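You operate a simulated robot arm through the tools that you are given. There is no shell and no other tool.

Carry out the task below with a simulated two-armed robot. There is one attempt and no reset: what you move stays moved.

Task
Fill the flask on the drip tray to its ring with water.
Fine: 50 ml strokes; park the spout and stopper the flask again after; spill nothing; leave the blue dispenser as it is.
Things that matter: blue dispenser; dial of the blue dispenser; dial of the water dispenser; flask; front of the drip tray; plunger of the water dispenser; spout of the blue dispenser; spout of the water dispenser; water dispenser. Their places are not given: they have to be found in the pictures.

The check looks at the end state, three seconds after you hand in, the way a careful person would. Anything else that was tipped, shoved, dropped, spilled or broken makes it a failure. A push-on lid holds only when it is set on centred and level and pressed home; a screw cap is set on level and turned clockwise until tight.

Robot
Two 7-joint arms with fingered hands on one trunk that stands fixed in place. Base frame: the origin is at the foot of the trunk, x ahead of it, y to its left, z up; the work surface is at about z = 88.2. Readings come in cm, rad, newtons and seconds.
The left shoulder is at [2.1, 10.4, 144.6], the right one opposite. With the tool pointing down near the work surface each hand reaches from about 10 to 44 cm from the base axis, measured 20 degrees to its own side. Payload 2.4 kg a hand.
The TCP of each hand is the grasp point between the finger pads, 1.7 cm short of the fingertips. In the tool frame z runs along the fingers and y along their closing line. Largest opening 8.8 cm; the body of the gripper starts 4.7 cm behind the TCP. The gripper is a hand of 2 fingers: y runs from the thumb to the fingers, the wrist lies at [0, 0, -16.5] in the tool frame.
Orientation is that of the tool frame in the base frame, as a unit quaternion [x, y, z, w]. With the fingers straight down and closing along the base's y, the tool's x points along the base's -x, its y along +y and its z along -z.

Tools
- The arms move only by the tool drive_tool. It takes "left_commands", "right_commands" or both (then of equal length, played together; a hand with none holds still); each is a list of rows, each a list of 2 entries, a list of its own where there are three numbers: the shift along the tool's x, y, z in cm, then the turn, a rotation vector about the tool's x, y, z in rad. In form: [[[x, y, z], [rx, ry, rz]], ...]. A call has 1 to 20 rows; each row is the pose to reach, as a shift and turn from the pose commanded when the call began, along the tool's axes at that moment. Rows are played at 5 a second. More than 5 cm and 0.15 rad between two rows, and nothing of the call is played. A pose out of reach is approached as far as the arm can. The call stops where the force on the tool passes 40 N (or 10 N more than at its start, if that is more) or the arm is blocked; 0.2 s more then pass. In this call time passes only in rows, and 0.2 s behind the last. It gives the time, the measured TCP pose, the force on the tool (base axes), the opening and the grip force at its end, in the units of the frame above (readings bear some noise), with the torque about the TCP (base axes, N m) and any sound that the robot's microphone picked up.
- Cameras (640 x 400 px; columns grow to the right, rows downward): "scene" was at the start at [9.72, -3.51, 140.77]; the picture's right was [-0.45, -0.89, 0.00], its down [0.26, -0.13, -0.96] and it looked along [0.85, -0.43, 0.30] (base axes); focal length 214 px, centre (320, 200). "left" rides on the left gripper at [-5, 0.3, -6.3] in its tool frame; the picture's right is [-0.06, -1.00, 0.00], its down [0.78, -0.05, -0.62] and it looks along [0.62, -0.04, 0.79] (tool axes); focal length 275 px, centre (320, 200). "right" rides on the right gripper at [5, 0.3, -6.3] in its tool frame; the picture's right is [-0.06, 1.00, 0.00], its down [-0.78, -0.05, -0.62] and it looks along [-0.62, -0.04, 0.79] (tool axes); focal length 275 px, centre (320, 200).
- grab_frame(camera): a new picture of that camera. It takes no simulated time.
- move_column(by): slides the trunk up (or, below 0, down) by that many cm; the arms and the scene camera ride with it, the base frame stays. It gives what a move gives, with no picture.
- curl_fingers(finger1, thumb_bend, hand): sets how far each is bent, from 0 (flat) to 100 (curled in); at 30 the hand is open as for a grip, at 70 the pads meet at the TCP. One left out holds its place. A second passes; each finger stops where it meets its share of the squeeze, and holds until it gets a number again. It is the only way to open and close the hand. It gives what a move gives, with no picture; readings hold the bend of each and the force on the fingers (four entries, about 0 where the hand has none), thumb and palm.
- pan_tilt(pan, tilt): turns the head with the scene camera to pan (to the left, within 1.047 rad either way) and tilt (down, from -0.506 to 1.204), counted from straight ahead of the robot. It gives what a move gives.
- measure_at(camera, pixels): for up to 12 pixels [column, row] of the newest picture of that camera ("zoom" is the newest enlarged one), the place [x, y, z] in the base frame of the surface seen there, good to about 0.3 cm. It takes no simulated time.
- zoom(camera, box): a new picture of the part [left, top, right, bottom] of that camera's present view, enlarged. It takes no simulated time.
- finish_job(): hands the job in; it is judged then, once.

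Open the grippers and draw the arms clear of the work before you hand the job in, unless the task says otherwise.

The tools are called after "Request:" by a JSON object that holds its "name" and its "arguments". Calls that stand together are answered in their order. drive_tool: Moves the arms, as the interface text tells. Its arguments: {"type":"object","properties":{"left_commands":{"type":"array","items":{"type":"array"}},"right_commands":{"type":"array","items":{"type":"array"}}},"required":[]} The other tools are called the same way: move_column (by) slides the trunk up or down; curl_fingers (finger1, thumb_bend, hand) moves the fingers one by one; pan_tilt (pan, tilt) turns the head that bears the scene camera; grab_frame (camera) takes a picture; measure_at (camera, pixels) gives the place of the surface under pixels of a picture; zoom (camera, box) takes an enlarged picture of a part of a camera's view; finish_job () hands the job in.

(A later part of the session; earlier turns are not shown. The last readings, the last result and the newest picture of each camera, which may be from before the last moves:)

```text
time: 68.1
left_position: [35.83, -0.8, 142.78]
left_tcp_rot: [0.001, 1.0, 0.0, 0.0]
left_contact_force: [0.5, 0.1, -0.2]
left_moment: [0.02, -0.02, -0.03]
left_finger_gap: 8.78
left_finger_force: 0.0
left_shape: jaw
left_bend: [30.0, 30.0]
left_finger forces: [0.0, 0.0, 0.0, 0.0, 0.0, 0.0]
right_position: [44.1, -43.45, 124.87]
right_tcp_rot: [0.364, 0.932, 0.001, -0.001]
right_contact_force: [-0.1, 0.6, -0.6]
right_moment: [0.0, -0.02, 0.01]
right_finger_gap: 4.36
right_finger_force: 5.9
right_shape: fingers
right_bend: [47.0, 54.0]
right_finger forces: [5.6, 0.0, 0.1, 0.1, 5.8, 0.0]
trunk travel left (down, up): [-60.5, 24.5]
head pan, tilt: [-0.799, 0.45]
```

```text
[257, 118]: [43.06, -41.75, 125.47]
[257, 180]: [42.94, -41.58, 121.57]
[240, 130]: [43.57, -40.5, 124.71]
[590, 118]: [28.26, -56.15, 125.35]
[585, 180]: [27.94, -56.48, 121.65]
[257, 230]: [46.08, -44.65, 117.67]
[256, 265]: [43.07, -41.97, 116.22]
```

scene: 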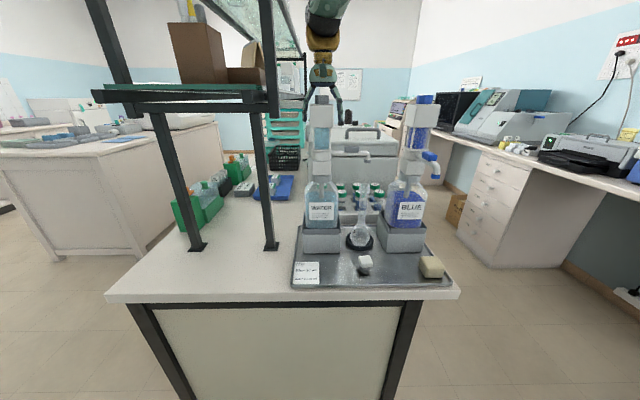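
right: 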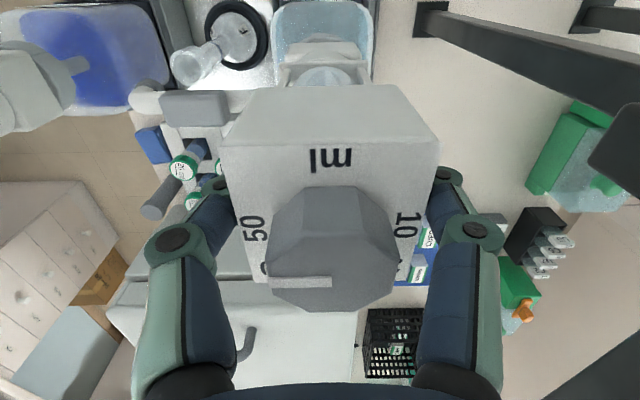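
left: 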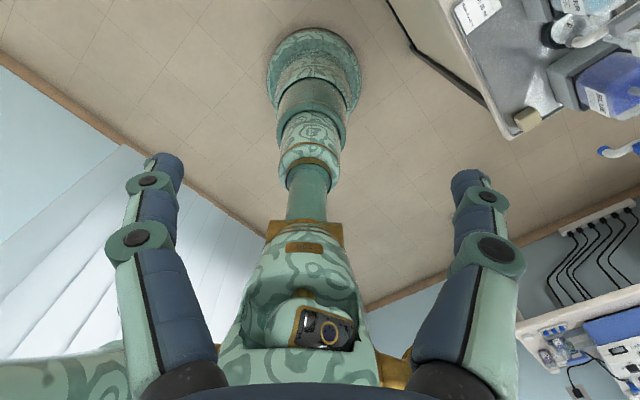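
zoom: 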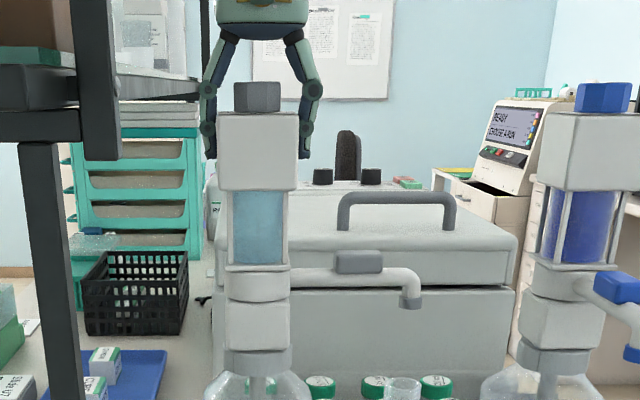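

The hand slid up along the head (the knob moved from row 275 to 250) — the plunger stayed. I test whether a stronger squeeze is possible.

Request:
{"name": "curl_fingers", "arguments": {"hand": "right", "finger1": 85, "thumb_bend": 85}}

Request:
{"name": "drive_tool", "arguments": {"right_commands": [[[0, 0, 0], [0, 0, 0]]]}}

```text
time: 69.1
left_position: [35.61, -0.86, 142.72]
left_tcp_rot: [0.0, 1.0, 0.0, 0.0]
left_contact_force: [-0.3, 0.2, -0.3]
left_moment: [0.02, 0.0, 0.0]
left_finger_gap: 8.8
left_finger_force: 0.0
left_shape: jaw
left_bend: [30.0, 30.0]
left_finger forces: [0.0, 0.0, 0.1, 0.0, 0.0, 0.1]
right_position: [44.29, -43.36, 124.86]
right_tcp_rot: [0.364, 0.932, 0.0, 0.0]
right_contact_force: [-0.1, -1.4, -0.5]
right_moment: [-0.23, 0.19, 0.0]
right_finger_gap: 4.32
right_finger_force: 15.4
right_shape: fingers
right_bend: [44.0, 65.0]
right_finger forces: [14.2, 0.0, 0.1, 0.0, 15.8, 0.0]
trunk travel left (down, up): [-60.5, 24.5]
head pan, tilt: [-0.799, 0.45]
```

```text
time: 69.5
left_position: [35.69, -0.81, 142.7]
left_tcp_rot: [0.0, 1.0, 0.0, 0.0]
left_contact_force: [-0.1, 0.5, -0.1]
left_moment: [0.01, -0.01, -0.02]
left_finger_gap: 8.79
left_finger_force: 0.0
left_shape: jaw
left_bend: [30.0, 30.0]
left_finger forces: [0.0, 0.0, 0.0, 0.0, 0.0, 0.0]
right_position: [44.18, -43.33, 124.94]
right_tcp_rot: [0.364, 0.931, 0.0, 0.0]
right_contact_force: [-0.1, -1.3, 0.3]
right_moment: [-0.27, 0.21, 0.02]
right_finger_gap: 4.32
right_finger_force: 15.5
right_shape: fingers
right_bend: [44.0, 65.0]
right_finger forces: [14.2, 0.0, 0.1, 0.0, 15.9, 0.0]
trunk travel left (down, up): [-60.5, 24.5]
head pan, tilt: [-0.799, 0.45]
```

The squeeze rose to 15 N, but the thumb bent to 65 and finger back to 44, so something shifted. I check the pictures at once.

Request:
{"name": "grab_frame", "arguments": {"camera": "right"}}

Request:
{"name": "zoom", "arguments": {"camera": "scene", "box": [280, 70, 400, 260]}}

Request:
{"name": "zoom", "arguments": {"camera": "scene", "box": [295, 70, 345, 130]}}

```text
taken
```

right: 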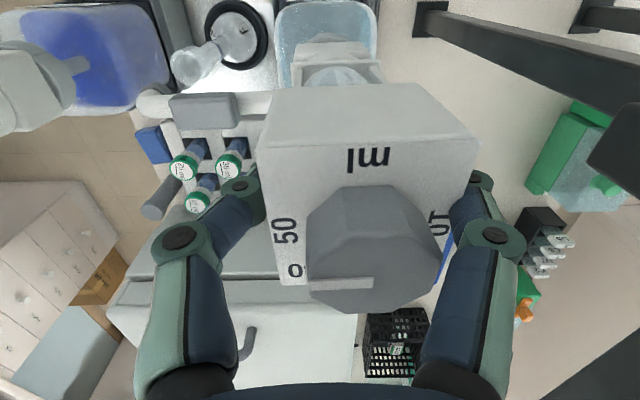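

```text
2.11 times, centred on (340, 165) of scene
```

zoom: 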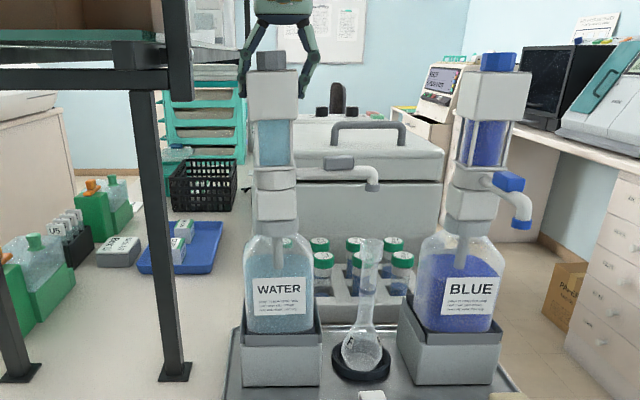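

```text
6.67 times, centred on (320, 100) of scene
```

zoom: 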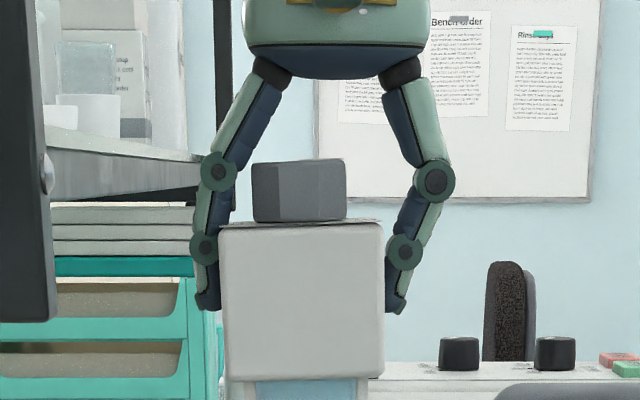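

The head has been pushed about 1 cm sideways by the thumb (dispenser leaning slightly). I relax the grip right away so that it settles back.

Request:
{"name": "curl_fingers", "arguments": {"hand": "right", "finger1": 50, "thumb_bend": 50}}

Request:
{"name": "curl_fingers", "arguments": {"hand": "right", "finger1": 38, "thumb_bend": 38}}

Request:
{"name": "grab_frame", "arguments": {"camera": "right"}}

Request:
{"name": "zoom", "arguments": {"camera": "scene", "box": [280, 70, 400, 260]}}

```text
time: 70.5
left_position: [35.79, -0.73, 142.69]
left_tcp_rot: [-0.001, 1.0, 0.0, 0.0]
left_contact_force: [-0.8, 0.1, -0.3]
left_moment: [-0.01, -0.01, -0.02]
left_finger_gap: 8.78
left_finger_force: 0.1
left_shape: jaw
left_bend: [30.0, 30.0]
left_finger forces: [0.0, 0.0, 0.0, 0.0, 0.1, 0.0]
right_position: [44.16, -43.25, 124.83]
right_tcp_rot: [0.363, 0.932, 0.0, 0.0]
right_contact_force: [1.2, 0.5, -0.4]
right_moment: [0.04, -0.03, -0.03]
right_finger_gap: 4.58
right_finger_force: 1.2
right_shape: fingers
right_bend: [46.0, 49.0]
right_finger forces: [1.6, 0.0, 0.1, 0.1, 0.9, 0.0]
trunk travel left (down, up): [-60.5, 24.5]
head pan, tilt: [-0.799, 0.45]
```

```text
time: 71.5
left_position: [35.73, -0.84, 142.66]
left_tcp_rot: [0.0, 1.0, 0.0, 0.0]
left_contact_force: [-0.3, -0.7, 0.6]
left_moment: [0.0, -0.01, 0.0]
left_finger_gap: 8.81
left_finger_force: 0.2
left_shape: jaw
left_bend: [30.0, 30.0]
left_finger forces: [0.1, 0.0, 0.0, 0.0, 0.0, 0.0]
right_position: [44.21, -43.33, 124.9]
right_tcp_rot: [0.364, 0.931, 0.0, 0.0]
right_contact_force: [0.1, -0.2, 0.2]
right_moment: [0.02, 0.03, 0.0]
right_finger_gap: 6.6
right_finger_force: 0.0
right_shape: fingers
right_bend: [38.0, 38.0]
right_finger forces: [0.0, 0.0, 0.0, 0.1, 0.0, 0.0]
trunk travel left (down, up): [-60.5, 24.5]
head pan, tilt: [-0.799, 0.45]
```

```text
taken
```

right: 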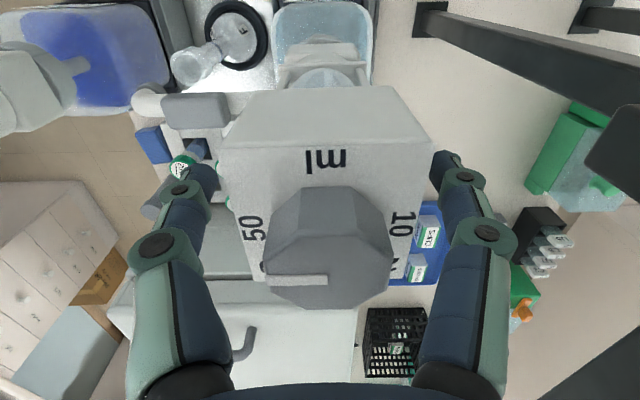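

```text
2.11 times, centred on (340, 165) of scene
```

zoom: 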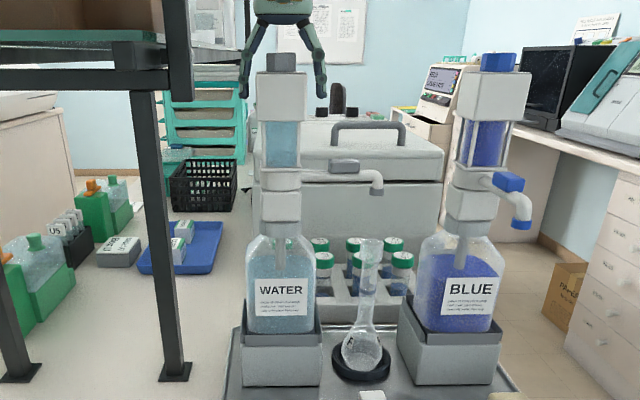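

The dispenser settled back upright. The thumb is roughly twice as stiff as the finger, so I'll command the finger further than the thumb for a balanced grip; first I recentre +0.3 in y and lower to z≈123.9.

Request:
{"name": "drive_tool", "arguments": {"right_commands": [[[0, 0.3, 0], [0, 0, 0]], [[0, 0.3, 0.5], [0, 0, 0]], [[0, 0.3, 1.0], [0, 0, 0]], [[0, 0.3, 1.0], [0, 0, 0]]]}}

Request:
{"name": "curl_fingers", "arguments": {"hand": "right", "finger1": 56, "thumb_bend": 51}}

Request:
{"name": "curl_fingers", "arguments": {"hand": "right", "finger1": 72, "thumb_bend": 58}}

Request:
{"name": "grab_frame", "arguments": {"camera": "right"}}

```text
time: 72.5
left_position: [35.67, -0.76, 142.77]
left_tcp_rot: [0.0, 1.0, 0.0, 0.0]
left_contact_force: [0.3, 0.0, -1.0]
left_moment: [-0.04, -0.01, -0.01]
left_finger_gap: 8.77
left_finger_force: 0.1
left_shape: jaw
left_bend: [30.0, 30.0]
left_finger forces: [0.1, 0.0, 0.0, 0.1, 0.0, 0.0]
right_position: [44.42, -43.09, 123.98]
right_tcp_rot: [0.365, 0.931, 0.0, -0.001]
right_contact_force: [-0.4, 0.2, 0.1]
right_moment: [-0.04, 0.01, -0.01]
right_finger_gap: 6.59
right_finger_force: 0.0
right_shape: fingers
right_bend: [38.0, 38.0]
right_finger forces: [0.1, 0.1, 0.1, 0.1, 0.0, 0.1]
trunk travel left (down, up): [-60.5, 24.5]
head pan, tilt: [-0.799, 0.45]
```

```text
time: 73.5
left_position: [35.75, -0.75, 142.71]
left_tcp_rot: [0.0, 1.0, 0.0, 0.001]
left_contact_force: [0.0, -0.8, -1.2]
left_moment: [-0.01, -0.01, 0.01]
left_finger_gap: 8.78
left_finger_force: 0.0
left_shape: jaw
left_bend: [30.0, 30.0]
left_finger forces: [0.0, 0.1, 0.0, 0.1, 0.0, 0.1]
right_position: [44.38, -42.97, 123.91]
right_tcp_rot: [0.364, 0.931, 0.0, -0.001]
right_contact_force: [-0.4, -0.6, -0.1]
right_moment: [0.01, -0.01, 0.01]
right_finger_gap: 4.46
right_finger_force: 3.4
right_shape: fingers
right_bend: [49.0, 48.0]
right_finger forces: [2.6, 0.0, 0.0, 0.1, 3.6, 0.0]
trunk travel left (down, up): [-60.5, 24.5]
head pan, tilt: [-0.799, 0.45]
```

```text
time: 74.5
left_position: [35.65, -0.74, 142.72]
left_tcp_rot: [0.0, 1.0, 0.0, -0.001]
left_contact_force: [0.1, -0.3, -0.7]
left_moment: [-0.01, 0.04, -0.01]
left_finger_gap: 8.81
left_finger_force: 0.0
left_shape: jaw
left_bend: [30.0, 30.0]
left_finger forces: [0.1, 0.1, 0.0, 0.1, 0.1, 0.0]
right_position: [44.4, -43.04, 124.05]
right_tcp_rot: [0.364, 0.931, 0.0, -0.001]
right_contact_force: [-0.2, 0.0, 0.8]
right_moment: [0.06, -0.03, -0.01]
right_finger_gap: 4.35
right_finger_force: 8.5
right_shape: fingers
right_bend: [54.0, 51.0]
right_finger forces: [9.0, 0.1, 0.0, 0.0, 8.4, 0.0]
trunk travel left (down, up): [-60.5, 24.5]
head pan, tilt: [-0.799, 0.45]
```

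```text
taken
```

right: 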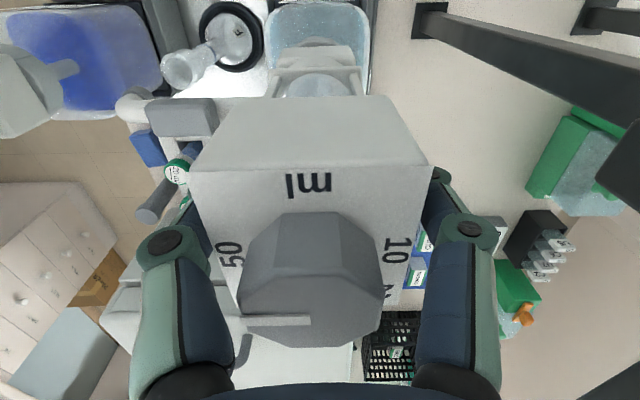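

Balanced at 8.5 N with a slight lean to the thumb side (knob column 312). I raise to about 12 N with the thumb slightly more, then try the lift.

Request:
{"name": "curl_fingers", "arguments": {"hand": "right", "finger1": 77, "thumb_bend": 64}}

Request:
{"name": "drive_tool", "arguments": {"right_commands": [[[0, 0, -0.2], [0, 0, 0]], [[0, 0, -0.4], [0, 0, 0]]]}}

Request:
{"name": "grab_frame", "arguments": {"camera": "right"}}

```text
time: 75.5
left_position: [35.7, -0.88, 142.82]
left_tcp_rot: [0.0, 1.0, 0.0, 0.0]
left_contact_force: [0.1, 0.4, 1.5]
left_moment: [0.03, 0.01, 0.0]
left_finger_gap: 8.75
left_finger_force: 0.1
left_shape: jaw
left_bend: [30.0, 30.0]
left_finger forces: [0.0, 0.0, 0.1, 0.2, 0.0, 0.0]
right_position: [44.4, -43.09, 124.05]
right_tcp_rot: [0.364, 0.931, -0.001, 0.001]
right_contact_force: [-1.4, -1.7, -0.5]
right_moment: [0.03, 0.01, -0.03]
right_finger_gap: 4.32
right_finger_force: 8.5
right_shape: fingers
right_bend: [50.0, 56.0]
right_finger forces: [8.0, 0.1, 0.0, 0.0, 9.4, 0.0]
trunk travel left (down, up): [-60.5, 24.5]
head pan, tilt: [-0.799, 0.45]
```

```text
time: 76.1
left_position: [35.82, -0.81, 142.63]
left_tcp_rot: [0.0, 1.0, 0.0, 0.0]
left_contact_force: [-0.9, -0.6, 0.0]
left_moment: [0.0, -0.04, -0.04]
left_finger_gap: 8.79
left_finger_force: 0.0
left_shape: jaw
left_bend: [30.0, 30.0]
left_finger forces: [0.0, 0.0, 0.0, 0.0, 0.0, 0.1]
right_position: [44.41, -43.1, 124.35]
right_tcp_rot: [0.364, 0.931, 0.001, -0.001]
right_contact_force: [0.8, -0.2, 0.4]
right_moment: [0.01, -0.01, -0.01]
right_finger_gap: 4.27
right_finger_force: 8.4
right_shape: fingers
right_bend: [48.0, 56.0]
right_finger forces: [8.5, 0.0, 0.0, 0.1, 8.4, 0.0]
trunk travel left (down, up): [-60.5, 24.5]
head pan, tilt: [-0.799, 0.45]
```

```text
taken
```

right: 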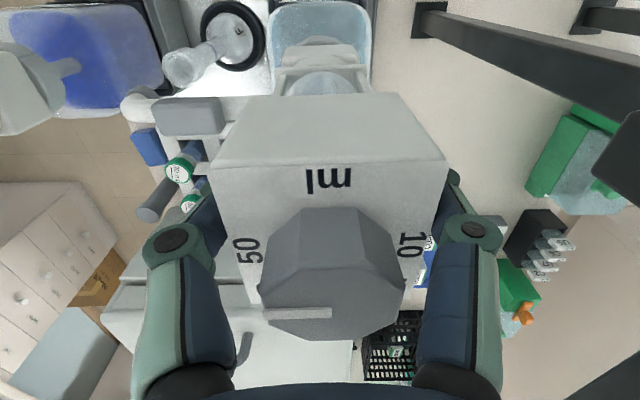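

Again the hand slid up along the head with no reaction force, so pulling does nothing; the filled barrel suggests the plunger rests up and is pressed down. With the spout over the flask, I test by pressing down gently with this grip.

Request:
{"name": "drive_tool", "arguments": {"right_commands": [[[0, 0, 0.3], [0, 0, 0]], [[0, 0, 0.6], [0, 0, 0]], [[0, 0, 0.9], [0, 0, 0]]]}}

Request:
{"name": "grab_frame", "arguments": {"camera": "right"}}

Request:
{"name": "zoom", "arguments": {"camera": "scene", "box": [280, 70, 400, 260]}}

```text
time: 76.9
left_position: [35.69, -0.66, 142.66]
left_tcp_rot: [0.0, 1.0, -0.001, 0.0]
left_contact_force: [-0.3, -0.3, 0.2]
left_moment: [-0.02, 0.0, -0.01]
left_finger_gap: 8.78
left_finger_force: 0.1
left_shape: jaw
left_bend: [30.0, 30.0]
left_finger forces: [0.0, 0.0, 0.1, 0.1, 0.0, 0.0]
right_position: [44.31, -42.97, 123.66]
right_tcp_rot: [0.365, 0.931, 0.0, 0.001]
right_contact_force: [-2.7, 0.6, 3.4]
right_moment: [0.0, 0.03, -0.01]
right_finger_gap: 4.3
right_finger_force: 8.8
right_shape: fingers
right_bend: [48.0, 56.0]
right_finger forces: [7.5, 0.0, 0.1, 0.0, 10.0, 0.1]
trunk travel left (down, up): [-60.5, 24.5]
head pan, tilt: [-0.799, 0.45]
```

```text
taken
```

right: 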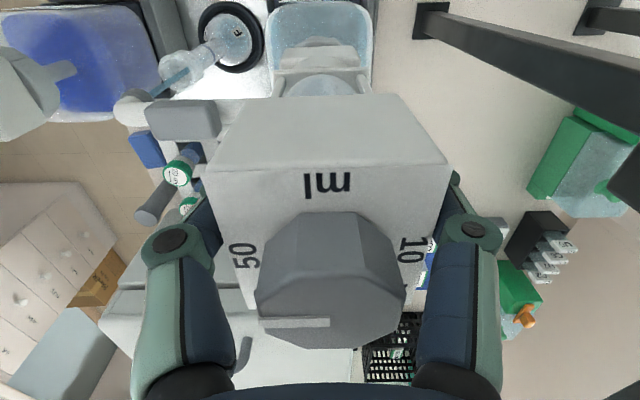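

```text
2.11 times, centred on (340, 165) of scene
```

zoom: 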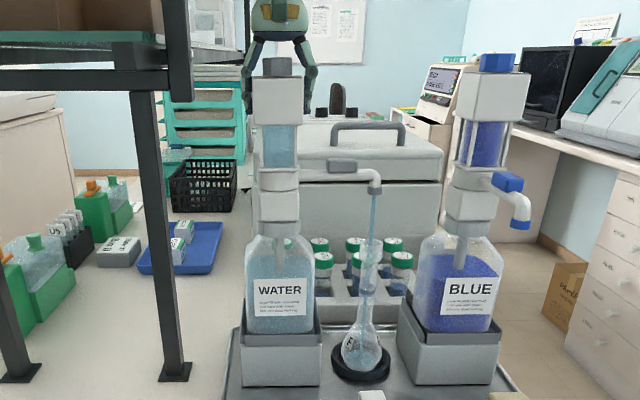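

Pressing works: water streams from the spout at (375,190) into the flask mouth at (368,240). I keep pressing down slowly with the same grip.

Request:
{"name": "drive_tool", "arguments": {"right_commands": [[[0, 0, 0.2], [0, 0, 0]], [[0, 0, 0.4], [0, 0, 0]], [[0, 0, 0.6], [0, 0, 0]], [[0, 0, 0.8], [0, 0, 0]]]}}

Request:
{"name": "zoom", "arguments": {"camera": "scene", "box": [280, 70, 400, 260]}}

Request:
{"name": "grab_frame", "arguments": {"camera": "right"}}

```text
time: 77.9
left_position: [35.44, -0.65, 142.77]
left_tcp_rot: [0.0, 1.0, 0.0, 0.0]
left_contact_force: [0.7, 0.5, 0.4]
left_moment: [-0.02, -0.02, -0.02]
left_finger_gap: 8.82
left_finger_force: 0.0
left_shape: jaw
left_bend: [30.0, 30.0]
left_finger forces: [0.1, 0.0, 0.0, 0.0, 0.0, 0.0]
right_position: [44.35, -43.0, 122.66]
right_tcp_rot: [0.364, 0.931, 0.0, 0.002]
right_contact_force: [-3.7, -1.0, 5.4]
right_moment: [-0.01, 0.03, -0.06]
right_finger_gap: 4.31
right_finger_force: 9.1
right_shape: fingers
right_bend: [49.0, 56.0]
right_finger forces: [7.4, 0.0, 0.0, 0.1, 10.2, 0.0]
trunk travel left (down, up): [-60.5, 24.5]
head pan, tilt: [-0.799, 0.45]
heard: click
```

```text
2.11 times, centred on (340, 165) of scene
```

zoom: 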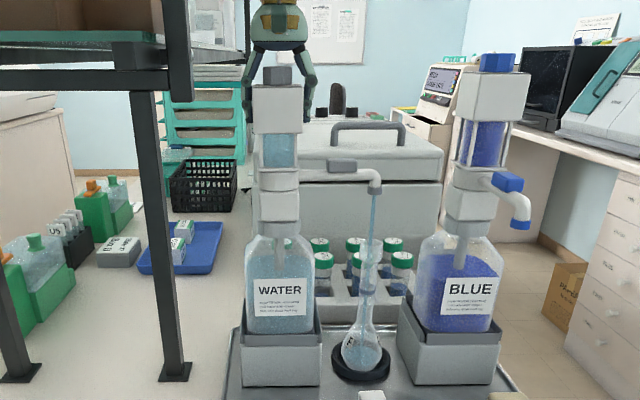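

```text
taken
```

right: 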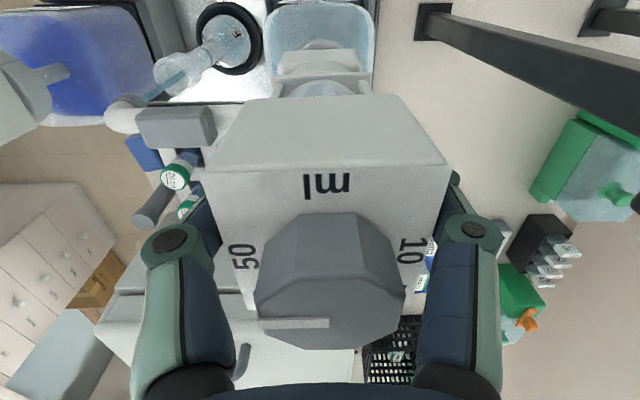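

A click was heard while pressing; the stream still shows. I hold still for a moment and look at the flask.

Request:
{"name": "drive_tool", "arguments": {"right_commands": [[[0, 0, 0], [0, 0, 0]], [[0, 0, 0], [0, 0, 0]]]}}

Request:
{"name": "zoom", "arguments": {"camera": "scene", "box": [330, 150, 400, 255]}}

Request:
{"name": "zoom", "arguments": {"camera": "scene", "box": [290, 80, 350, 180]}}

```text
time: 78.5
left_position: [35.59, -0.78, 142.77]
left_tcp_rot: [0.0, 1.0, 0.0, -0.001]
left_contact_force: [0.8, -0.1, 0.3]
left_moment: [-0.01, 0.04, 0.04]
left_finger_gap: 8.78
left_finger_force: 0.0
left_shape: jaw
left_bend: [30.0, 30.0]
left_finger forces: [0.0, 0.0, 0.0, 0.0, 0.1, 0.1]
right_position: [44.34, -43.08, 122.67]
right_tcp_rot: [0.363, 0.932, 0.0, 0.001]
right_contact_force: [-2.4, -1.6, 4.3]
right_moment: [-0.08, 0.05, -0.03]
right_finger_gap: 4.3
right_finger_force: 9.0
right_shape: fingers
right_bend: [49.0, 56.0]
right_finger forces: [7.5, 0.0, 0.0, 0.1, 10.2, 0.0]
trunk travel left (down, up): [-60.5, 24.5]
head pan, tilt: [-0.799, 0.45]
```

```text
3.81 times, centred on (365, 202) of scene
```

zoom: 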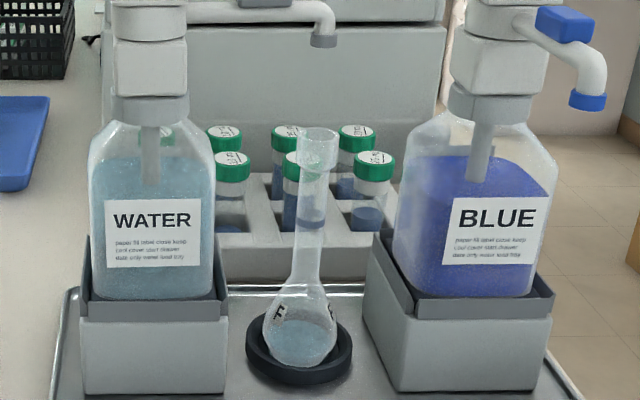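

```text
4.00 times, centred on (320, 130) of scene
```

zoom: 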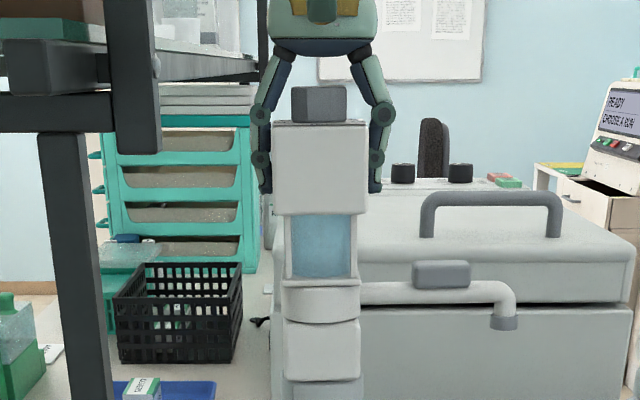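

The stream stopped and some water is in the flask. I measure the head height and zoom into the flask level.

Request:
{"name": "measure_at", "arguments": {"camera": "zoom", "pixels": [[320, 130], [320, 205], [320, 285], [290, 130], [350, 205], [440, 275], [505, 322]]}}

Request:
{"name": "zoom", "arguments": {"camera": "scene", "box": [340, 215, 380, 250]}}

Request:
{"name": "grab_frame", "arguments": {"camera": "right"}}

```text
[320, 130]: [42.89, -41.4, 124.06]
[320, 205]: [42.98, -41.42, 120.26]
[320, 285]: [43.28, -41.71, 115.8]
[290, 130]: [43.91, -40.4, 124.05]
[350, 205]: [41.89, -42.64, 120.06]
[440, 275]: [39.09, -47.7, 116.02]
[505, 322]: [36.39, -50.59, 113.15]
```

```text
11.43 times, centred on (360, 232) of scene
```

zoom: 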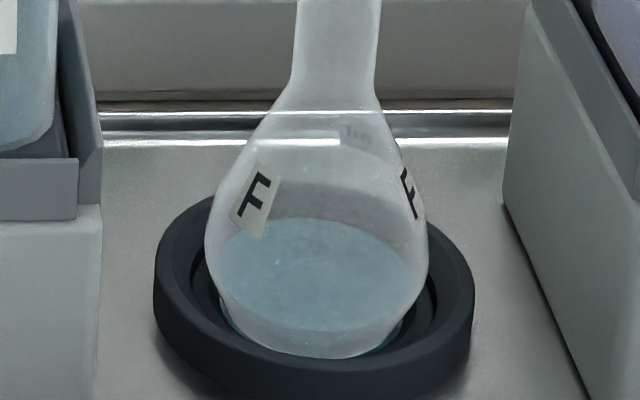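

```text
taken
```

right: 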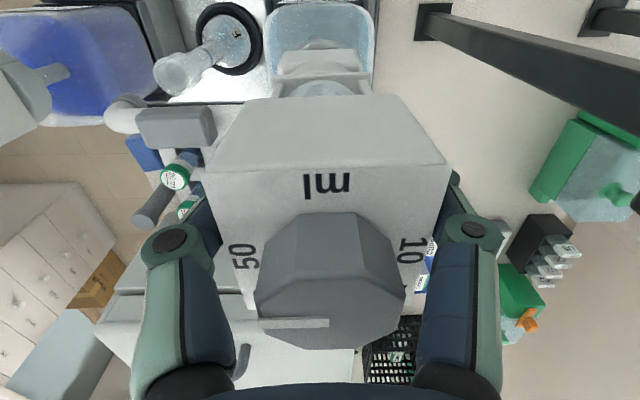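

About a third of the bulb is filled and the head has dropped ~1.4 cm with a click. I press a little further to see if the stroke is at its end.

Request:
{"name": "drive_tool", "arguments": {"right_commands": [[[0, 0, 0.15], [0, 0, 0]], [[0, 0, 0.3], [0, 0, 0]]]}}

Request:
{"name": "zoom", "arguments": {"camera": "scene", "box": [290, 80, 390, 250]}}

Request:
{"name": "grab_frame", "arguments": {"camera": "right"}}

```text
time: 79.1
left_position: [35.6, -0.73, 142.75]
left_tcp_rot: [0.0, 1.0, 0.0, 0.0]
left_contact_force: [-0.2, 0.5, -0.4]
left_moment: [-0.02, 0.01, 0.04]
left_finger_gap: 8.79
left_finger_force: 0.0
left_shape: jaw
left_bend: [30.0, 30.0]
left_finger forces: [0.0, 0.0, 0.0, 0.0, 0.0, 0.1]
right_position: [44.4, -43.01, 122.42]
right_tcp_rot: [0.364, 0.931, -0.001, 0.0]
right_contact_force: [-3.5, -0.9, 5.7]
right_moment: [-0.06, 0.05, -0.03]
right_finger_gap: 4.31
right_finger_force: 9.1
right_shape: fingers
right_bend: [49.0, 56.0]
right_finger forces: [7.4, 0.0, 0.1, 0.0, 10.3, 0.0]
trunk travel left (down, up): [-60.5, 24.5]
head pan, tilt: [-0.799, 0.45]
```

```text
2.35 times, centred on (340, 165) of scene
```

zoom: 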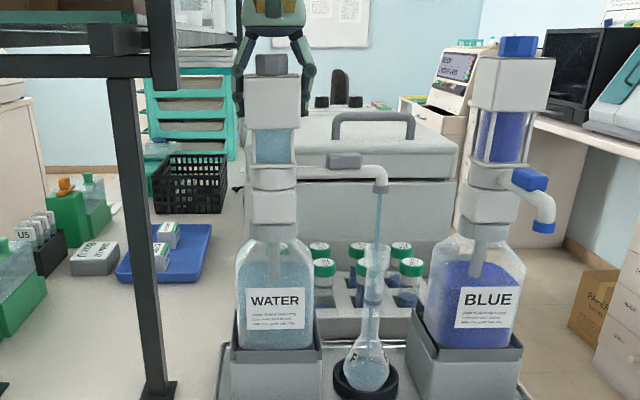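

```text
taken
```

right: 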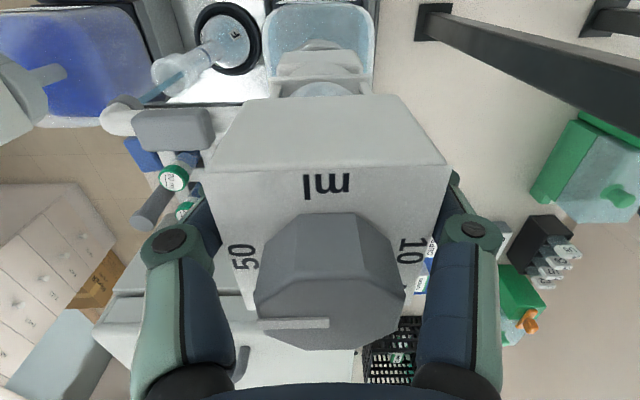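

Water still flows with travel, so the stroke isn't at its end yet. I keep pressing slowly another 0.8 cm.

Request:
{"name": "drive_tool", "arguments": {"right_commands": [[[0, 0, 0.2], [0, 0, 0]], [[0, 0, 0.4], [0, 0, 0]], [[0, 0, 0.6], [0, 0, 0]], [[0, 0, 0.8], [0, 0, 0]]]}}

Request:
{"name": "zoom", "arguments": {"camera": "scene", "box": [290, 80, 390, 250]}}

Request:
{"name": "zoom", "arguments": {"camera": "scene", "box": [340, 215, 380, 250]}}

```text
time: 80.1
left_position: [35.46, -0.58, 142.78]
left_tcp_rot: [0.0, 1.0, 0.0, 0.001]
left_contact_force: [-1.1, -0.2, 0.2]
left_moment: [0.04, 0.03, -0.01]
left_finger_gap: 8.79
left_finger_force: 0.2
left_shape: jaw
left_bend: [30.0, 30.0]
left_finger forces: [0.0, 0.1, 0.0, 0.0, 0.0, 0.0]
right_position: [44.33, -43.12, 121.54]
right_tcp_rot: [0.364, 0.932, 0.0, 0.001]
right_contact_force: [-3.9, 0.6, 6.1]
right_moment: [-0.06, 0.1, -0.03]
right_finger_gap: 4.3
right_finger_force: 8.6
right_shape: fingers
right_bend: [49.0, 56.0]
right_finger forces: [7.3, 0.0, 0.1, 0.0, 10.5, 0.0]
trunk travel left (down, up): [-60.5, 24.5]
head pan, tilt: [-0.799, 0.45]
```

```text
2.35 times, centred on (340, 165) of scene
```

zoom: 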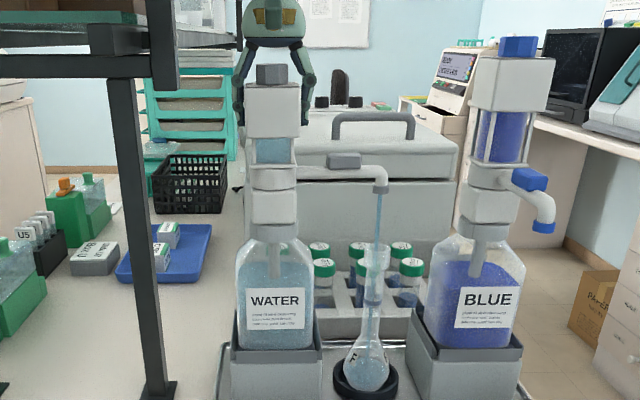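

```text
11.43 times, centred on (360, 232) of scene
```

zoom: 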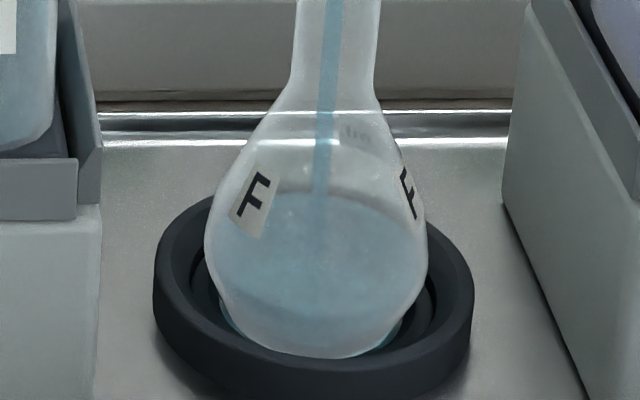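

The bulb is about half full, stream well inside the neck. I continue pressing another 0.8 cm.

Request:
{"name": "drive_tool", "arguments": {"right_commands": [[[0, 0, 0.2], [0, 0, 0]], [[0, 0, 0.4], [0, 0, 0]], [[0, 0, 0.6], [0, 0, 0]], [[0, 0, 0.8], [0, 0, 0]]]}}

Request:
{"name": "zoom", "arguments": {"camera": "scene", "box": [290, 80, 390, 250]}}

Request:
{"name": "zoom", "arguments": {"camera": "scene", "box": [340, 215, 380, 250]}}

```text
time: 81.1
left_position: [35.61, -0.71, 142.75]
left_tcp_rot: [0.001, 1.0, 0.0, 0.0]
left_contact_force: [0.1, 0.4, 0.2]
left_moment: [-0.01, -0.01, -0.02]
left_finger_gap: 8.79
left_finger_force: 0.1
left_shape: jaw
left_bend: [30.0, 30.0]
left_finger forces: [0.0, 0.0, 0.1, 0.1, 0.0, 0.0]
right_position: [44.37, -43.15, 120.81]
right_tcp_rot: [0.364, 0.931, 0.001, 0.001]
right_contact_force: [-2.9, -1.1, 7.8]
right_moment: [-0.04, 0.08, -0.05]
right_finger_gap: 4.33
right_finger_force: 9.3
right_shape: fingers
right_bend: [49.0, 56.0]
right_finger forces: [7.2, 0.0, 0.0, 0.0, 10.6, 0.0]
trunk travel left (down, up): [-60.5, 24.5]
head pan, tilt: [-0.799, 0.45]
```

```text
2.35 times, centred on (340, 165) of scene
```

zoom: 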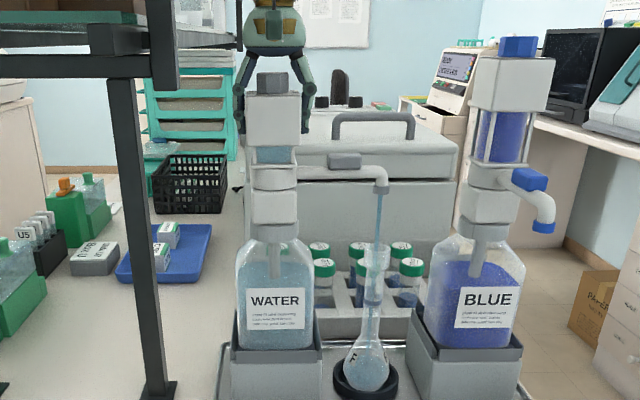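

```text
11.43 times, centred on (360, 232) of scene
```

zoom: 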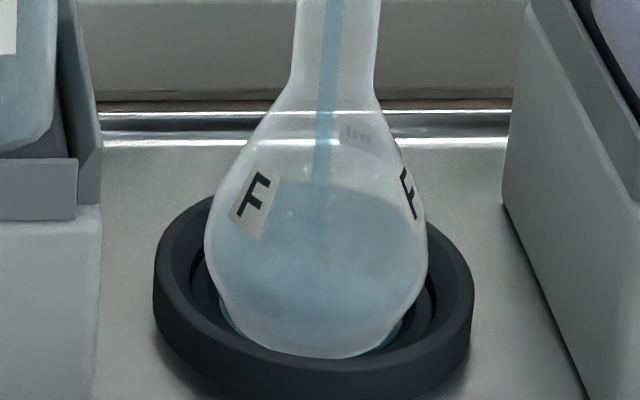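

Still flowing, with reaction rising gradually (≈8 N, a return spring). I continue another 0.8 cm.

Request:
{"name": "drive_tool", "arguments": {"right_commands": [[[0, 0, 0.2], [0, 0, 0]], [[0, 0, 0.4], [0, 0, 0]], [[0, 0, 0.6], [0, 0, 0]], [[0, 0, 0.8], [0, 0, 0]]]}}

Request:
{"name": "zoom", "arguments": {"camera": "scene", "box": [290, 80, 390, 250]}}

Request:
{"name": "grab_frame", "arguments": {"camera": "right"}}

Request:
{"name": "zoom", "arguments": {"camera": "scene", "box": [340, 215, 380, 250]}}

```text
time: 82.1
left_position: [35.57, -0.6, 142.78]
left_tcp_rot: [0.001, 1.0, 0.0, 0.0]
left_contact_force: [0.4, 0.1, -0.5]
left_moment: [0.0, 0.01, 0.02]
left_finger_gap: 8.8
left_finger_force: 0.1
left_shape: jaw
left_bend: [30.0, 30.0]
left_finger forces: [0.0, 0.1, 0.0, 0.0, 0.1, 0.0]
right_position: [44.24, -43.01, 119.93]
right_tcp_rot: [0.364, 0.931, -0.001, 0.001]
right_contact_force: [-2.5, -2.3, 7.2]
right_moment: [-0.06, 0.06, -0.01]
right_finger_gap: 4.31
right_finger_force: 9.6
right_shape: fingers
right_bend: [50.0, 56.0]
right_finger forces: [7.2, 0.0, 0.1, 0.0, 10.7, 0.1]
trunk travel left (down, up): [-60.5, 24.5]
head pan, tilt: [-0.799, 0.45]
```

```text
2.35 times, centred on (340, 165) of scene
```

zoom: 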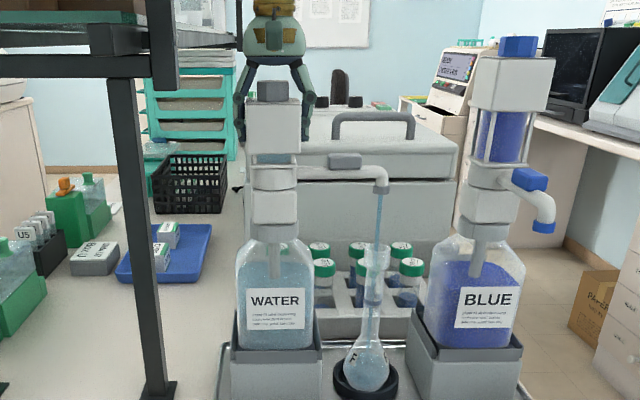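

```text
taken
```

right: 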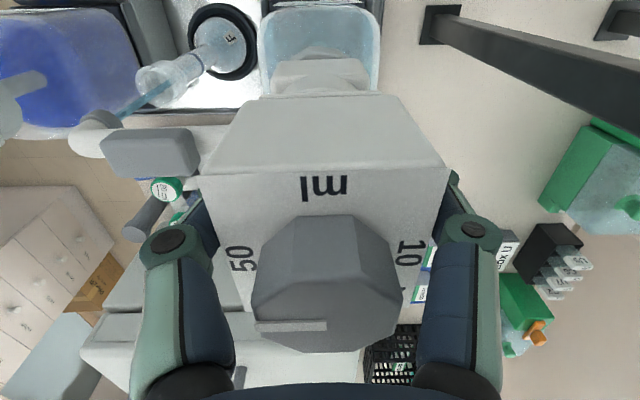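

```text
11.43 times, centred on (360, 232) of scene
```

zoom: 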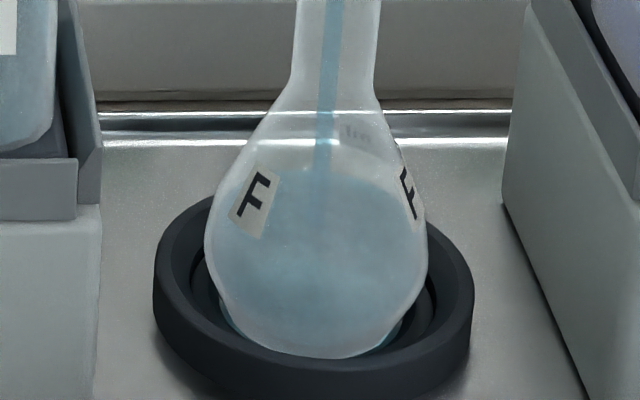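

The barrel is nearly closed (head bottom near row 152, flange at 162 in the zoom). I press the last part, expecting the stop.

Request:
{"name": "drive_tool", "arguments": {"right_commands": [[[0, 0, 0.15], [0, 0, 0]], [[0, 0, 0.3], [0, 0, 0]], [[0, 0, 0.45], [0, 0, 0]], [[0, 0, 0.45], [0, 0, 0]]]}}

Request:
{"name": "zoom", "arguments": {"camera": "scene", "box": [290, 80, 390, 250]}}

Request:
{"name": "grab_frame", "arguments": {"camera": "right"}}

```text
time: 83.1
left_position: [35.52, -0.6, 142.67]
left_tcp_rot: [0.0, 1.0, -0.001, 0.001]
left_contact_force: [0.3, -0.5, -0.4]
left_moment: [-0.02, 0.01, 0.0]
left_finger_gap: 8.81
left_finger_force: 0.1
left_shape: jaw
left_bend: [30.0, 30.0]
left_finger forces: [0.1, 0.1, 0.0, 0.1, 0.0, 0.1]
right_position: [44.19, -43.01, 119.47]
right_tcp_rot: [0.364, 0.931, 0.001, 0.001]
right_contact_force: [-1.8, -4.1, 11.1]
right_moment: [-0.06, 0.04, 0.01]
right_finger_gap: 4.34
right_finger_force: 9.4
right_shape: fingers
right_bend: [51.0, 56.0]
right_finger forces: [7.1, 0.0, 0.1, 0.0, 11.4, 0.0]
trunk travel left (down, up): [-60.5, 24.5]
head pan, tilt: [-0.799, 0.45]
```

```text
2.35 times, centred on (340, 165) of scene
```

zoom: 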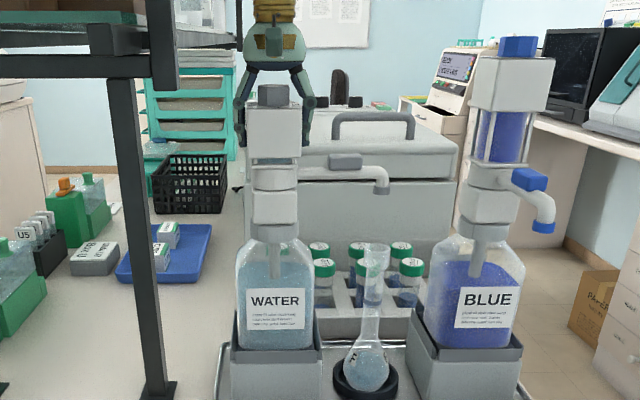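

```text
taken
```

right: 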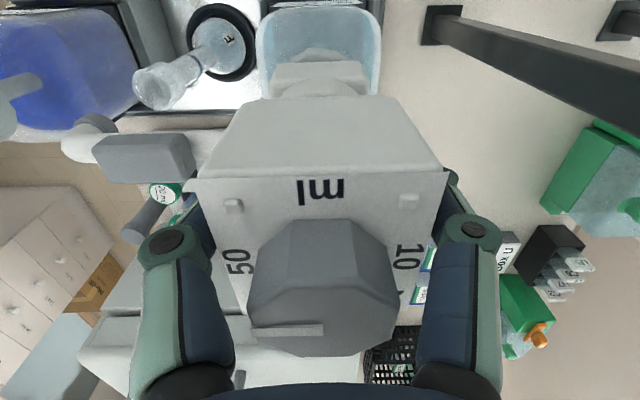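

The head is at the bottom (rail ends show through its top, reaction 11 N, stream stopped). I zoom on the flask, then press 0.1 cm more to confirm the stop.

Request:
{"name": "drive_tool", "arguments": {"right_commands": [[[0, 0, 0.12], [0, 0, 0]], [[0, 0, 0.12], [0, 0, 0]]]}}

Request:
{"name": "zoom", "arguments": {"camera": "scene", "box": [340, 200, 380, 250]}}

Request:
{"name": "zoom", "arguments": {"camera": "scene", "box": [290, 100, 350, 180]}}

```text
time: 83.7
left_position: [35.58, -0.68, 142.81]
left_tcp_rot: [0.0, 1.0, 0.0, 0.001]
left_contact_force: [0.1, 0.9, 0.1]
left_moment: [0.0, 0.02, 0.01]
left_finger_gap: 8.78
left_finger_force: 0.0
left_shape: jaw
left_bend: [30.0, 30.0]
left_finger forces: [0.0, 0.0, 0.0, 0.0, 0.1, 0.1]
right_position: [44.14, -42.94, 119.38]
right_tcp_rot: [0.364, 0.931, 0.0, 0.001]
right_contact_force: [-2.7, -3.7, 12.8]
right_moment: [-0.07, 0.01, -0.01]
right_finger_gap: 4.29
right_finger_force: 9.7
right_shape: fingers
right_bend: [52.0, 56.0]
right_finger forces: [7.2, 0.1, 0.1, 0.0, 11.6, 0.1]
trunk travel left (down, up): [-60.5, 24.5]
head pan, tilt: [-0.799, 0.45]
```

```text
8.00 times, centred on (360, 225) of scene
```

zoom: 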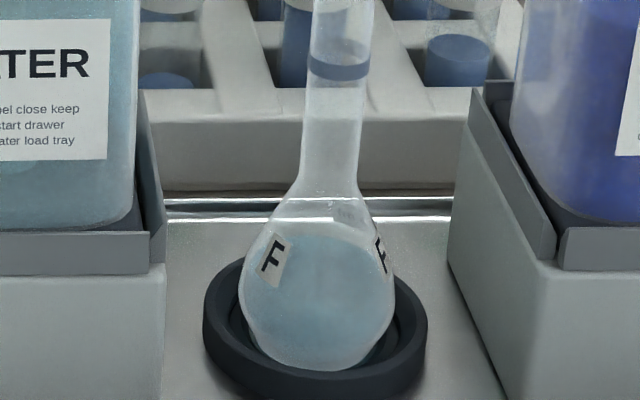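

```text
5.00 times, centred on (320, 140) of scene
```

zoom: 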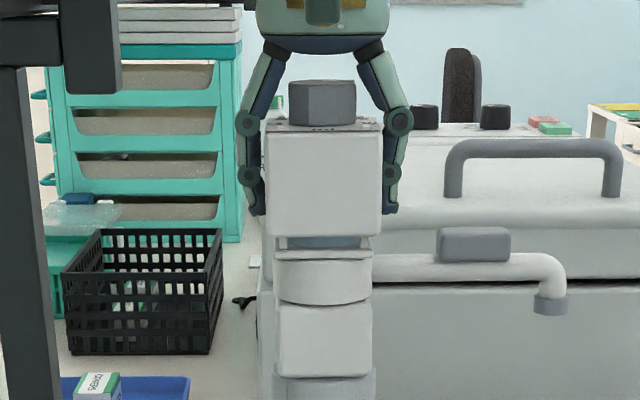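

The stroke is at its stop (12.8 N, no flow), flask about half full. I let the plunger come back up, moving the hand up 4.6 cm with the grip held, to refill.

Request:
{"name": "drive_tool", "arguments": {"right_commands": [[[0, 0, -0.4], [0, 0, 0]], [[0, 0, -0.8], [0, 0, 0]], [[0, 0, -1.2], [0, 0, 0]], [[0, 0, -1.6], [0, 0, 0]], [[0, 0, -2.0], [0, 0, 0]], [[0, 0, -2.4], [0, 0, 0]], [[0, 0, -2.8], [0, 0, 0]], [[0, 0, -3.2], [0, 0, 0]], [[0, 0, -3.6], [0, 0, 0]], [[0, 0, -4.0], [0, 0, 0]], [[0, 0, -4.4], [0, 0, 0]], [[0, 0, -4.7], [0, 0, 0]], [[0, 0, -4.7], [0, 0, 0]]]}}

Request:
{"name": "zoom", "arguments": {"camera": "scene", "box": [290, 80, 390, 250]}}

Request:
{"name": "grab_frame", "arguments": {"camera": "right"}}

```text
time: 86.5
left_position: [35.77, -0.74, 142.64]
left_tcp_rot: [0.0, 1.0, 0.0, -0.001]
left_contact_force: [-0.1, 0.2, -0.8]
left_moment: [0.01, 0.03, -0.03]
left_finger_gap: 8.81
left_finger_force: 0.1
left_shape: jaw
left_bend: [30.0, 30.0]
left_finger forces: [0.0, 0.0, 0.0, 0.0, 0.0, 0.1]
right_position: [44.39, -43.19, 123.97]
right_tcp_rot: [0.364, 0.931, 0.0, -0.001]
right_contact_force: [-0.6, 0.2, -0.4]
right_moment: [0.07, -0.07, -0.01]
right_finger_gap: 4.3
right_finger_force: 9.0
right_shape: fingers
right_bend: [49.0, 56.0]
right_finger forces: [8.4, 0.1, 0.1, 0.0, 8.9, 0.0]
trunk travel left (down, up): [-60.5, 24.5]
head pan, tilt: [-0.799, 0.45]
```

```text
2.35 times, centred on (340, 165) of scene
```

zoom: 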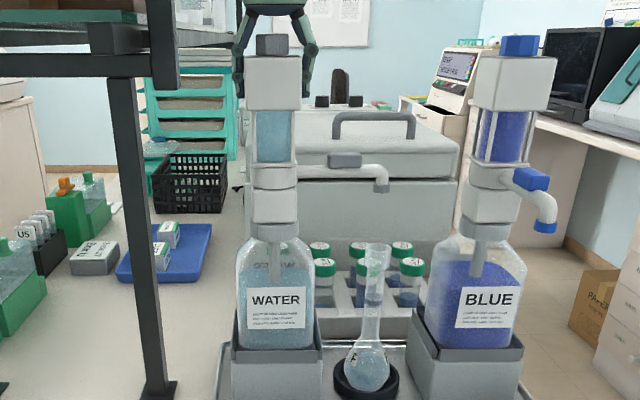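

```text
taken
```

right: 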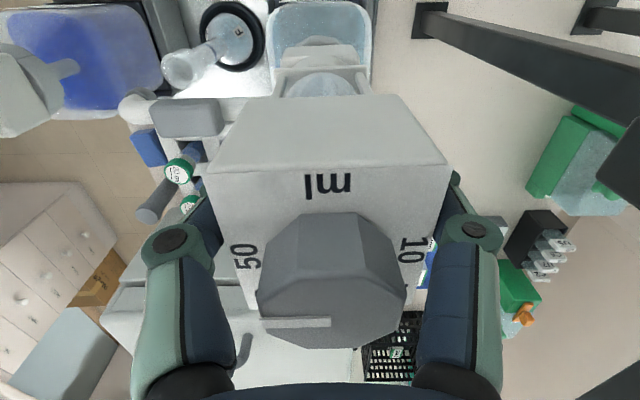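

The plunger is back up and refilled; nothing spilled. I start the second stroke: press 2 cm at the same slow pace.

Request:
{"name": "drive_tool", "arguments": {"right_commands": [[[0, 0, 0.2], [0, 0, 0]], [[0, 0, 0.4], [0, 0, 0]], [[0, 0, 0.6], [0, 0, 0]], [[0, 0, 0.8], [0, 0, 0]], [[0, 0, 1.0], [0, 0, 0]], [[0, 0, 1.2], [0, 0, 0]], [[0, 0, 1.4], [0, 0, 0]], [[0, 0, 1.6], [0, 0, 0]], [[0, 0, 1.8], [0, 0, 0]], [[0, 0, 2.0], [0, 0, 0]]]}}

Request:
{"name": "zoom", "arguments": {"camera": "scene", "box": [290, 80, 390, 250]}}

Request:
{"name": "zoom", "arguments": {"camera": "scene", "box": [340, 195, 380, 250]}}

```text
time: 88.7
left_position: [35.51, -0.66, 142.67]
left_tcp_rot: [0.0, 1.0, 0.0, 0.001]
left_contact_force: [-0.2, -0.6, -0.3]
left_moment: [-0.02, 0.04, 0.01]
left_finger_gap: 8.8
left_finger_force: 0.0
left_shape: jaw
left_bend: [30.0, 30.0]
left_finger forces: [0.0, 0.0, 0.0, 0.0, 0.0, 0.0]
right_position: [44.38, -43.05, 122.2]
right_tcp_rot: [0.365, 0.931, -0.001, 0.0]
right_contact_force: [-4.0, -0.8, 5.9]
right_moment: [-0.03, 0.07, -0.03]
right_finger_gap: 4.32
right_finger_force: 8.3
right_shape: fingers
right_bend: [49.0, 56.0]
right_finger forces: [7.6, 0.0, 0.0, 0.0, 10.1, 0.0]
trunk travel left (down, up): [-60.5, 24.5]
head pan, tilt: [-0.799, 0.45]
heard: click
```

```text
2.35 times, centred on (340, 165) of scene
```

zoom: 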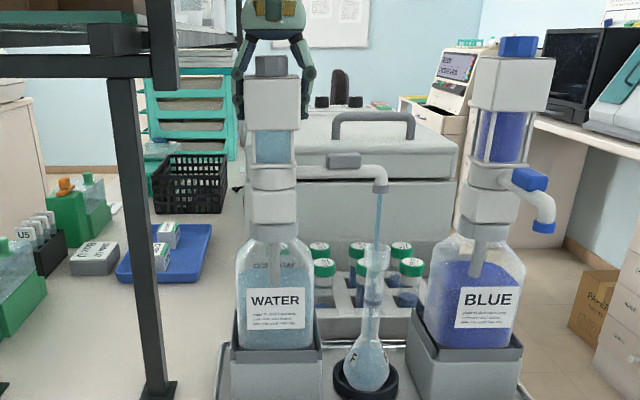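

```text
7.27 times, centred on (360, 222) of scene
```

zoom: 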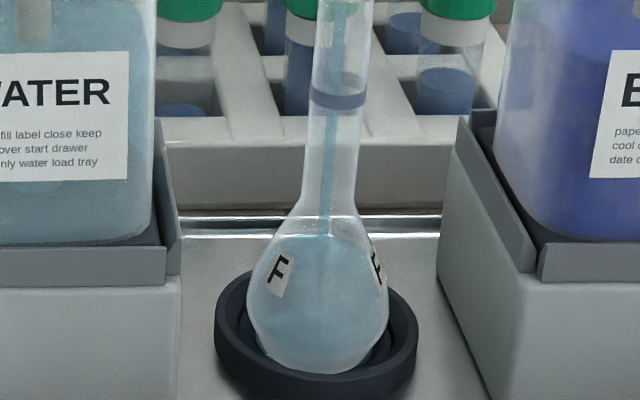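

The bulb fills well (level near the shoulder). I continue 1.4 cm more at the same pace.

Request:
{"name": "drive_tool", "arguments": {"right_commands": [[[0, 0, 0.2], [0, 0, 0]], [[0, 0, 0.4], [0, 0, 0]], [[0, 0, 0.6], [0, 0, 0]], [[0, 0, 0.8], [0, 0, 0]], [[0, 0, 1.0], [0, 0, 0]], [[0, 0, 1.2], [0, 0, 0]], [[0, 0, 1.4], [0, 0, 0]]]}}

Request:
{"name": "zoom", "arguments": {"camera": "scene", "box": [340, 195, 380, 250]}}

Request:
{"name": "zoom", "arguments": {"camera": "scene", "box": [290, 80, 390, 250]}}

```text
time: 90.3
left_position: [35.72, -0.81, 142.72]
left_tcp_rot: [0.0, 1.0, 0.0, 0.0]
left_contact_force: [0.7, 1.0, 0.1]
left_moment: [0.0, -0.03, 0.0]
left_finger_gap: 8.79
left_finger_force: 0.0
left_shape: jaw
left_bend: [30.0, 30.0]
left_finger forces: [0.0, 0.1, 0.0, 0.0, 0.1, 0.0]
right_position: [44.31, -43.11, 120.74]
right_tcp_rot: [0.365, 0.931, 0.0, 0.0]
right_contact_force: [-2.3, -2.0, 7.7]
right_moment: [-0.02, 0.01, 0.0]
right_finger_gap: 4.31
right_finger_force: 9.1
right_shape: fingers
right_bend: [50.0, 56.0]
right_finger forces: [7.5, 0.0, 0.0, 0.0, 10.4, 0.0]
trunk travel left (down, up): [-60.5, 24.5]
head pan, tilt: [-0.799, 0.45]
```

```text
7.27 times, centred on (360, 222) of scene
```

zoom: 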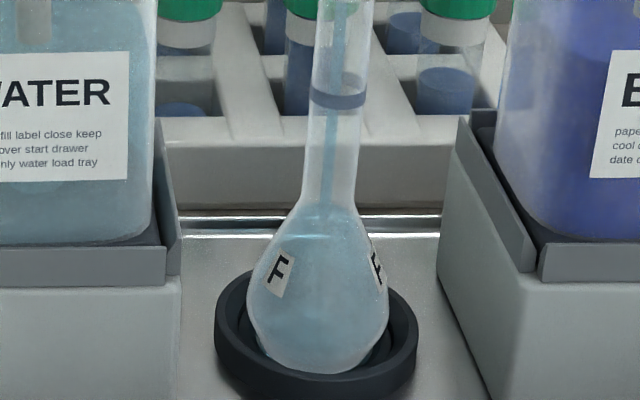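

```text
2.35 times, centred on (340, 165) of scene
```

zoom: 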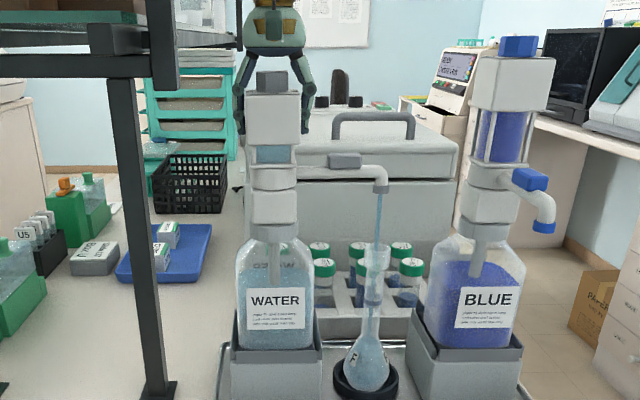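

The level has reached the bottom of the neck; the ring is at row ~100 of the zoom. I press 0.6 cm more and check.

Request:
{"name": "drive_tool", "arguments": {"right_commands": [[[0, 0, 0.2], [0, 0, 0]], [[0, 0, 0.4], [0, 0, 0]], [[0, 0, 0.6], [0, 0, 0]]]}}

Request:
{"name": "zoom", "arguments": {"camera": "scene", "box": [340, 195, 380, 250]}}

```text
time: 91.1
left_position: [35.51, -0.73, 142.74]
left_tcp_rot: [0.0, 1.0, 0.0, 0.001]
left_contact_force: [0.7, -0.1, -1.6]
left_moment: [0.01, 0.0, 0.02]
left_finger_gap: 8.78
left_finger_force: 0.1
left_shape: jaw
left_bend: [30.0, 30.0]
left_finger forces: [0.0, 0.0, 0.0, 0.0, 0.1, 0.0]
right_position: [44.33, -42.93, 120.2]
right_tcp_rot: [0.363, 0.932, 0.001, 0.001]
right_contact_force: [-1.0, -1.6, 7.8]
right_moment: [-0.03, 0.04, -0.01]
right_finger_gap: 4.29
right_finger_force: 9.3
right_shape: fingers
right_bend: [50.0, 56.0]
right_finger forces: [7.3, 0.0, 0.0, 0.0, 10.4, 0.1]
trunk travel left (down, up): [-60.5, 24.5]
head pan, tilt: [-0.799, 0.45]
```

```text
7.27 times, centred on (360, 222) of scene
```

zoom: 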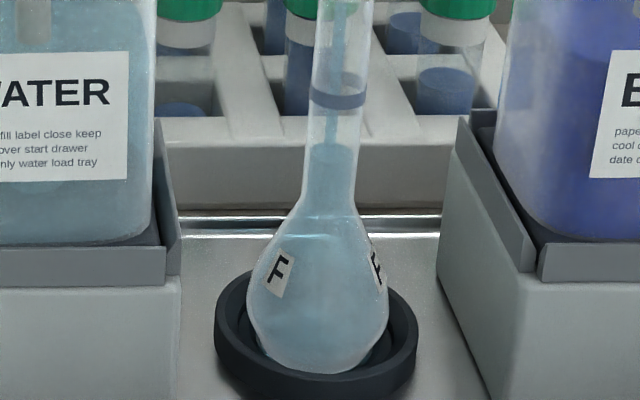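

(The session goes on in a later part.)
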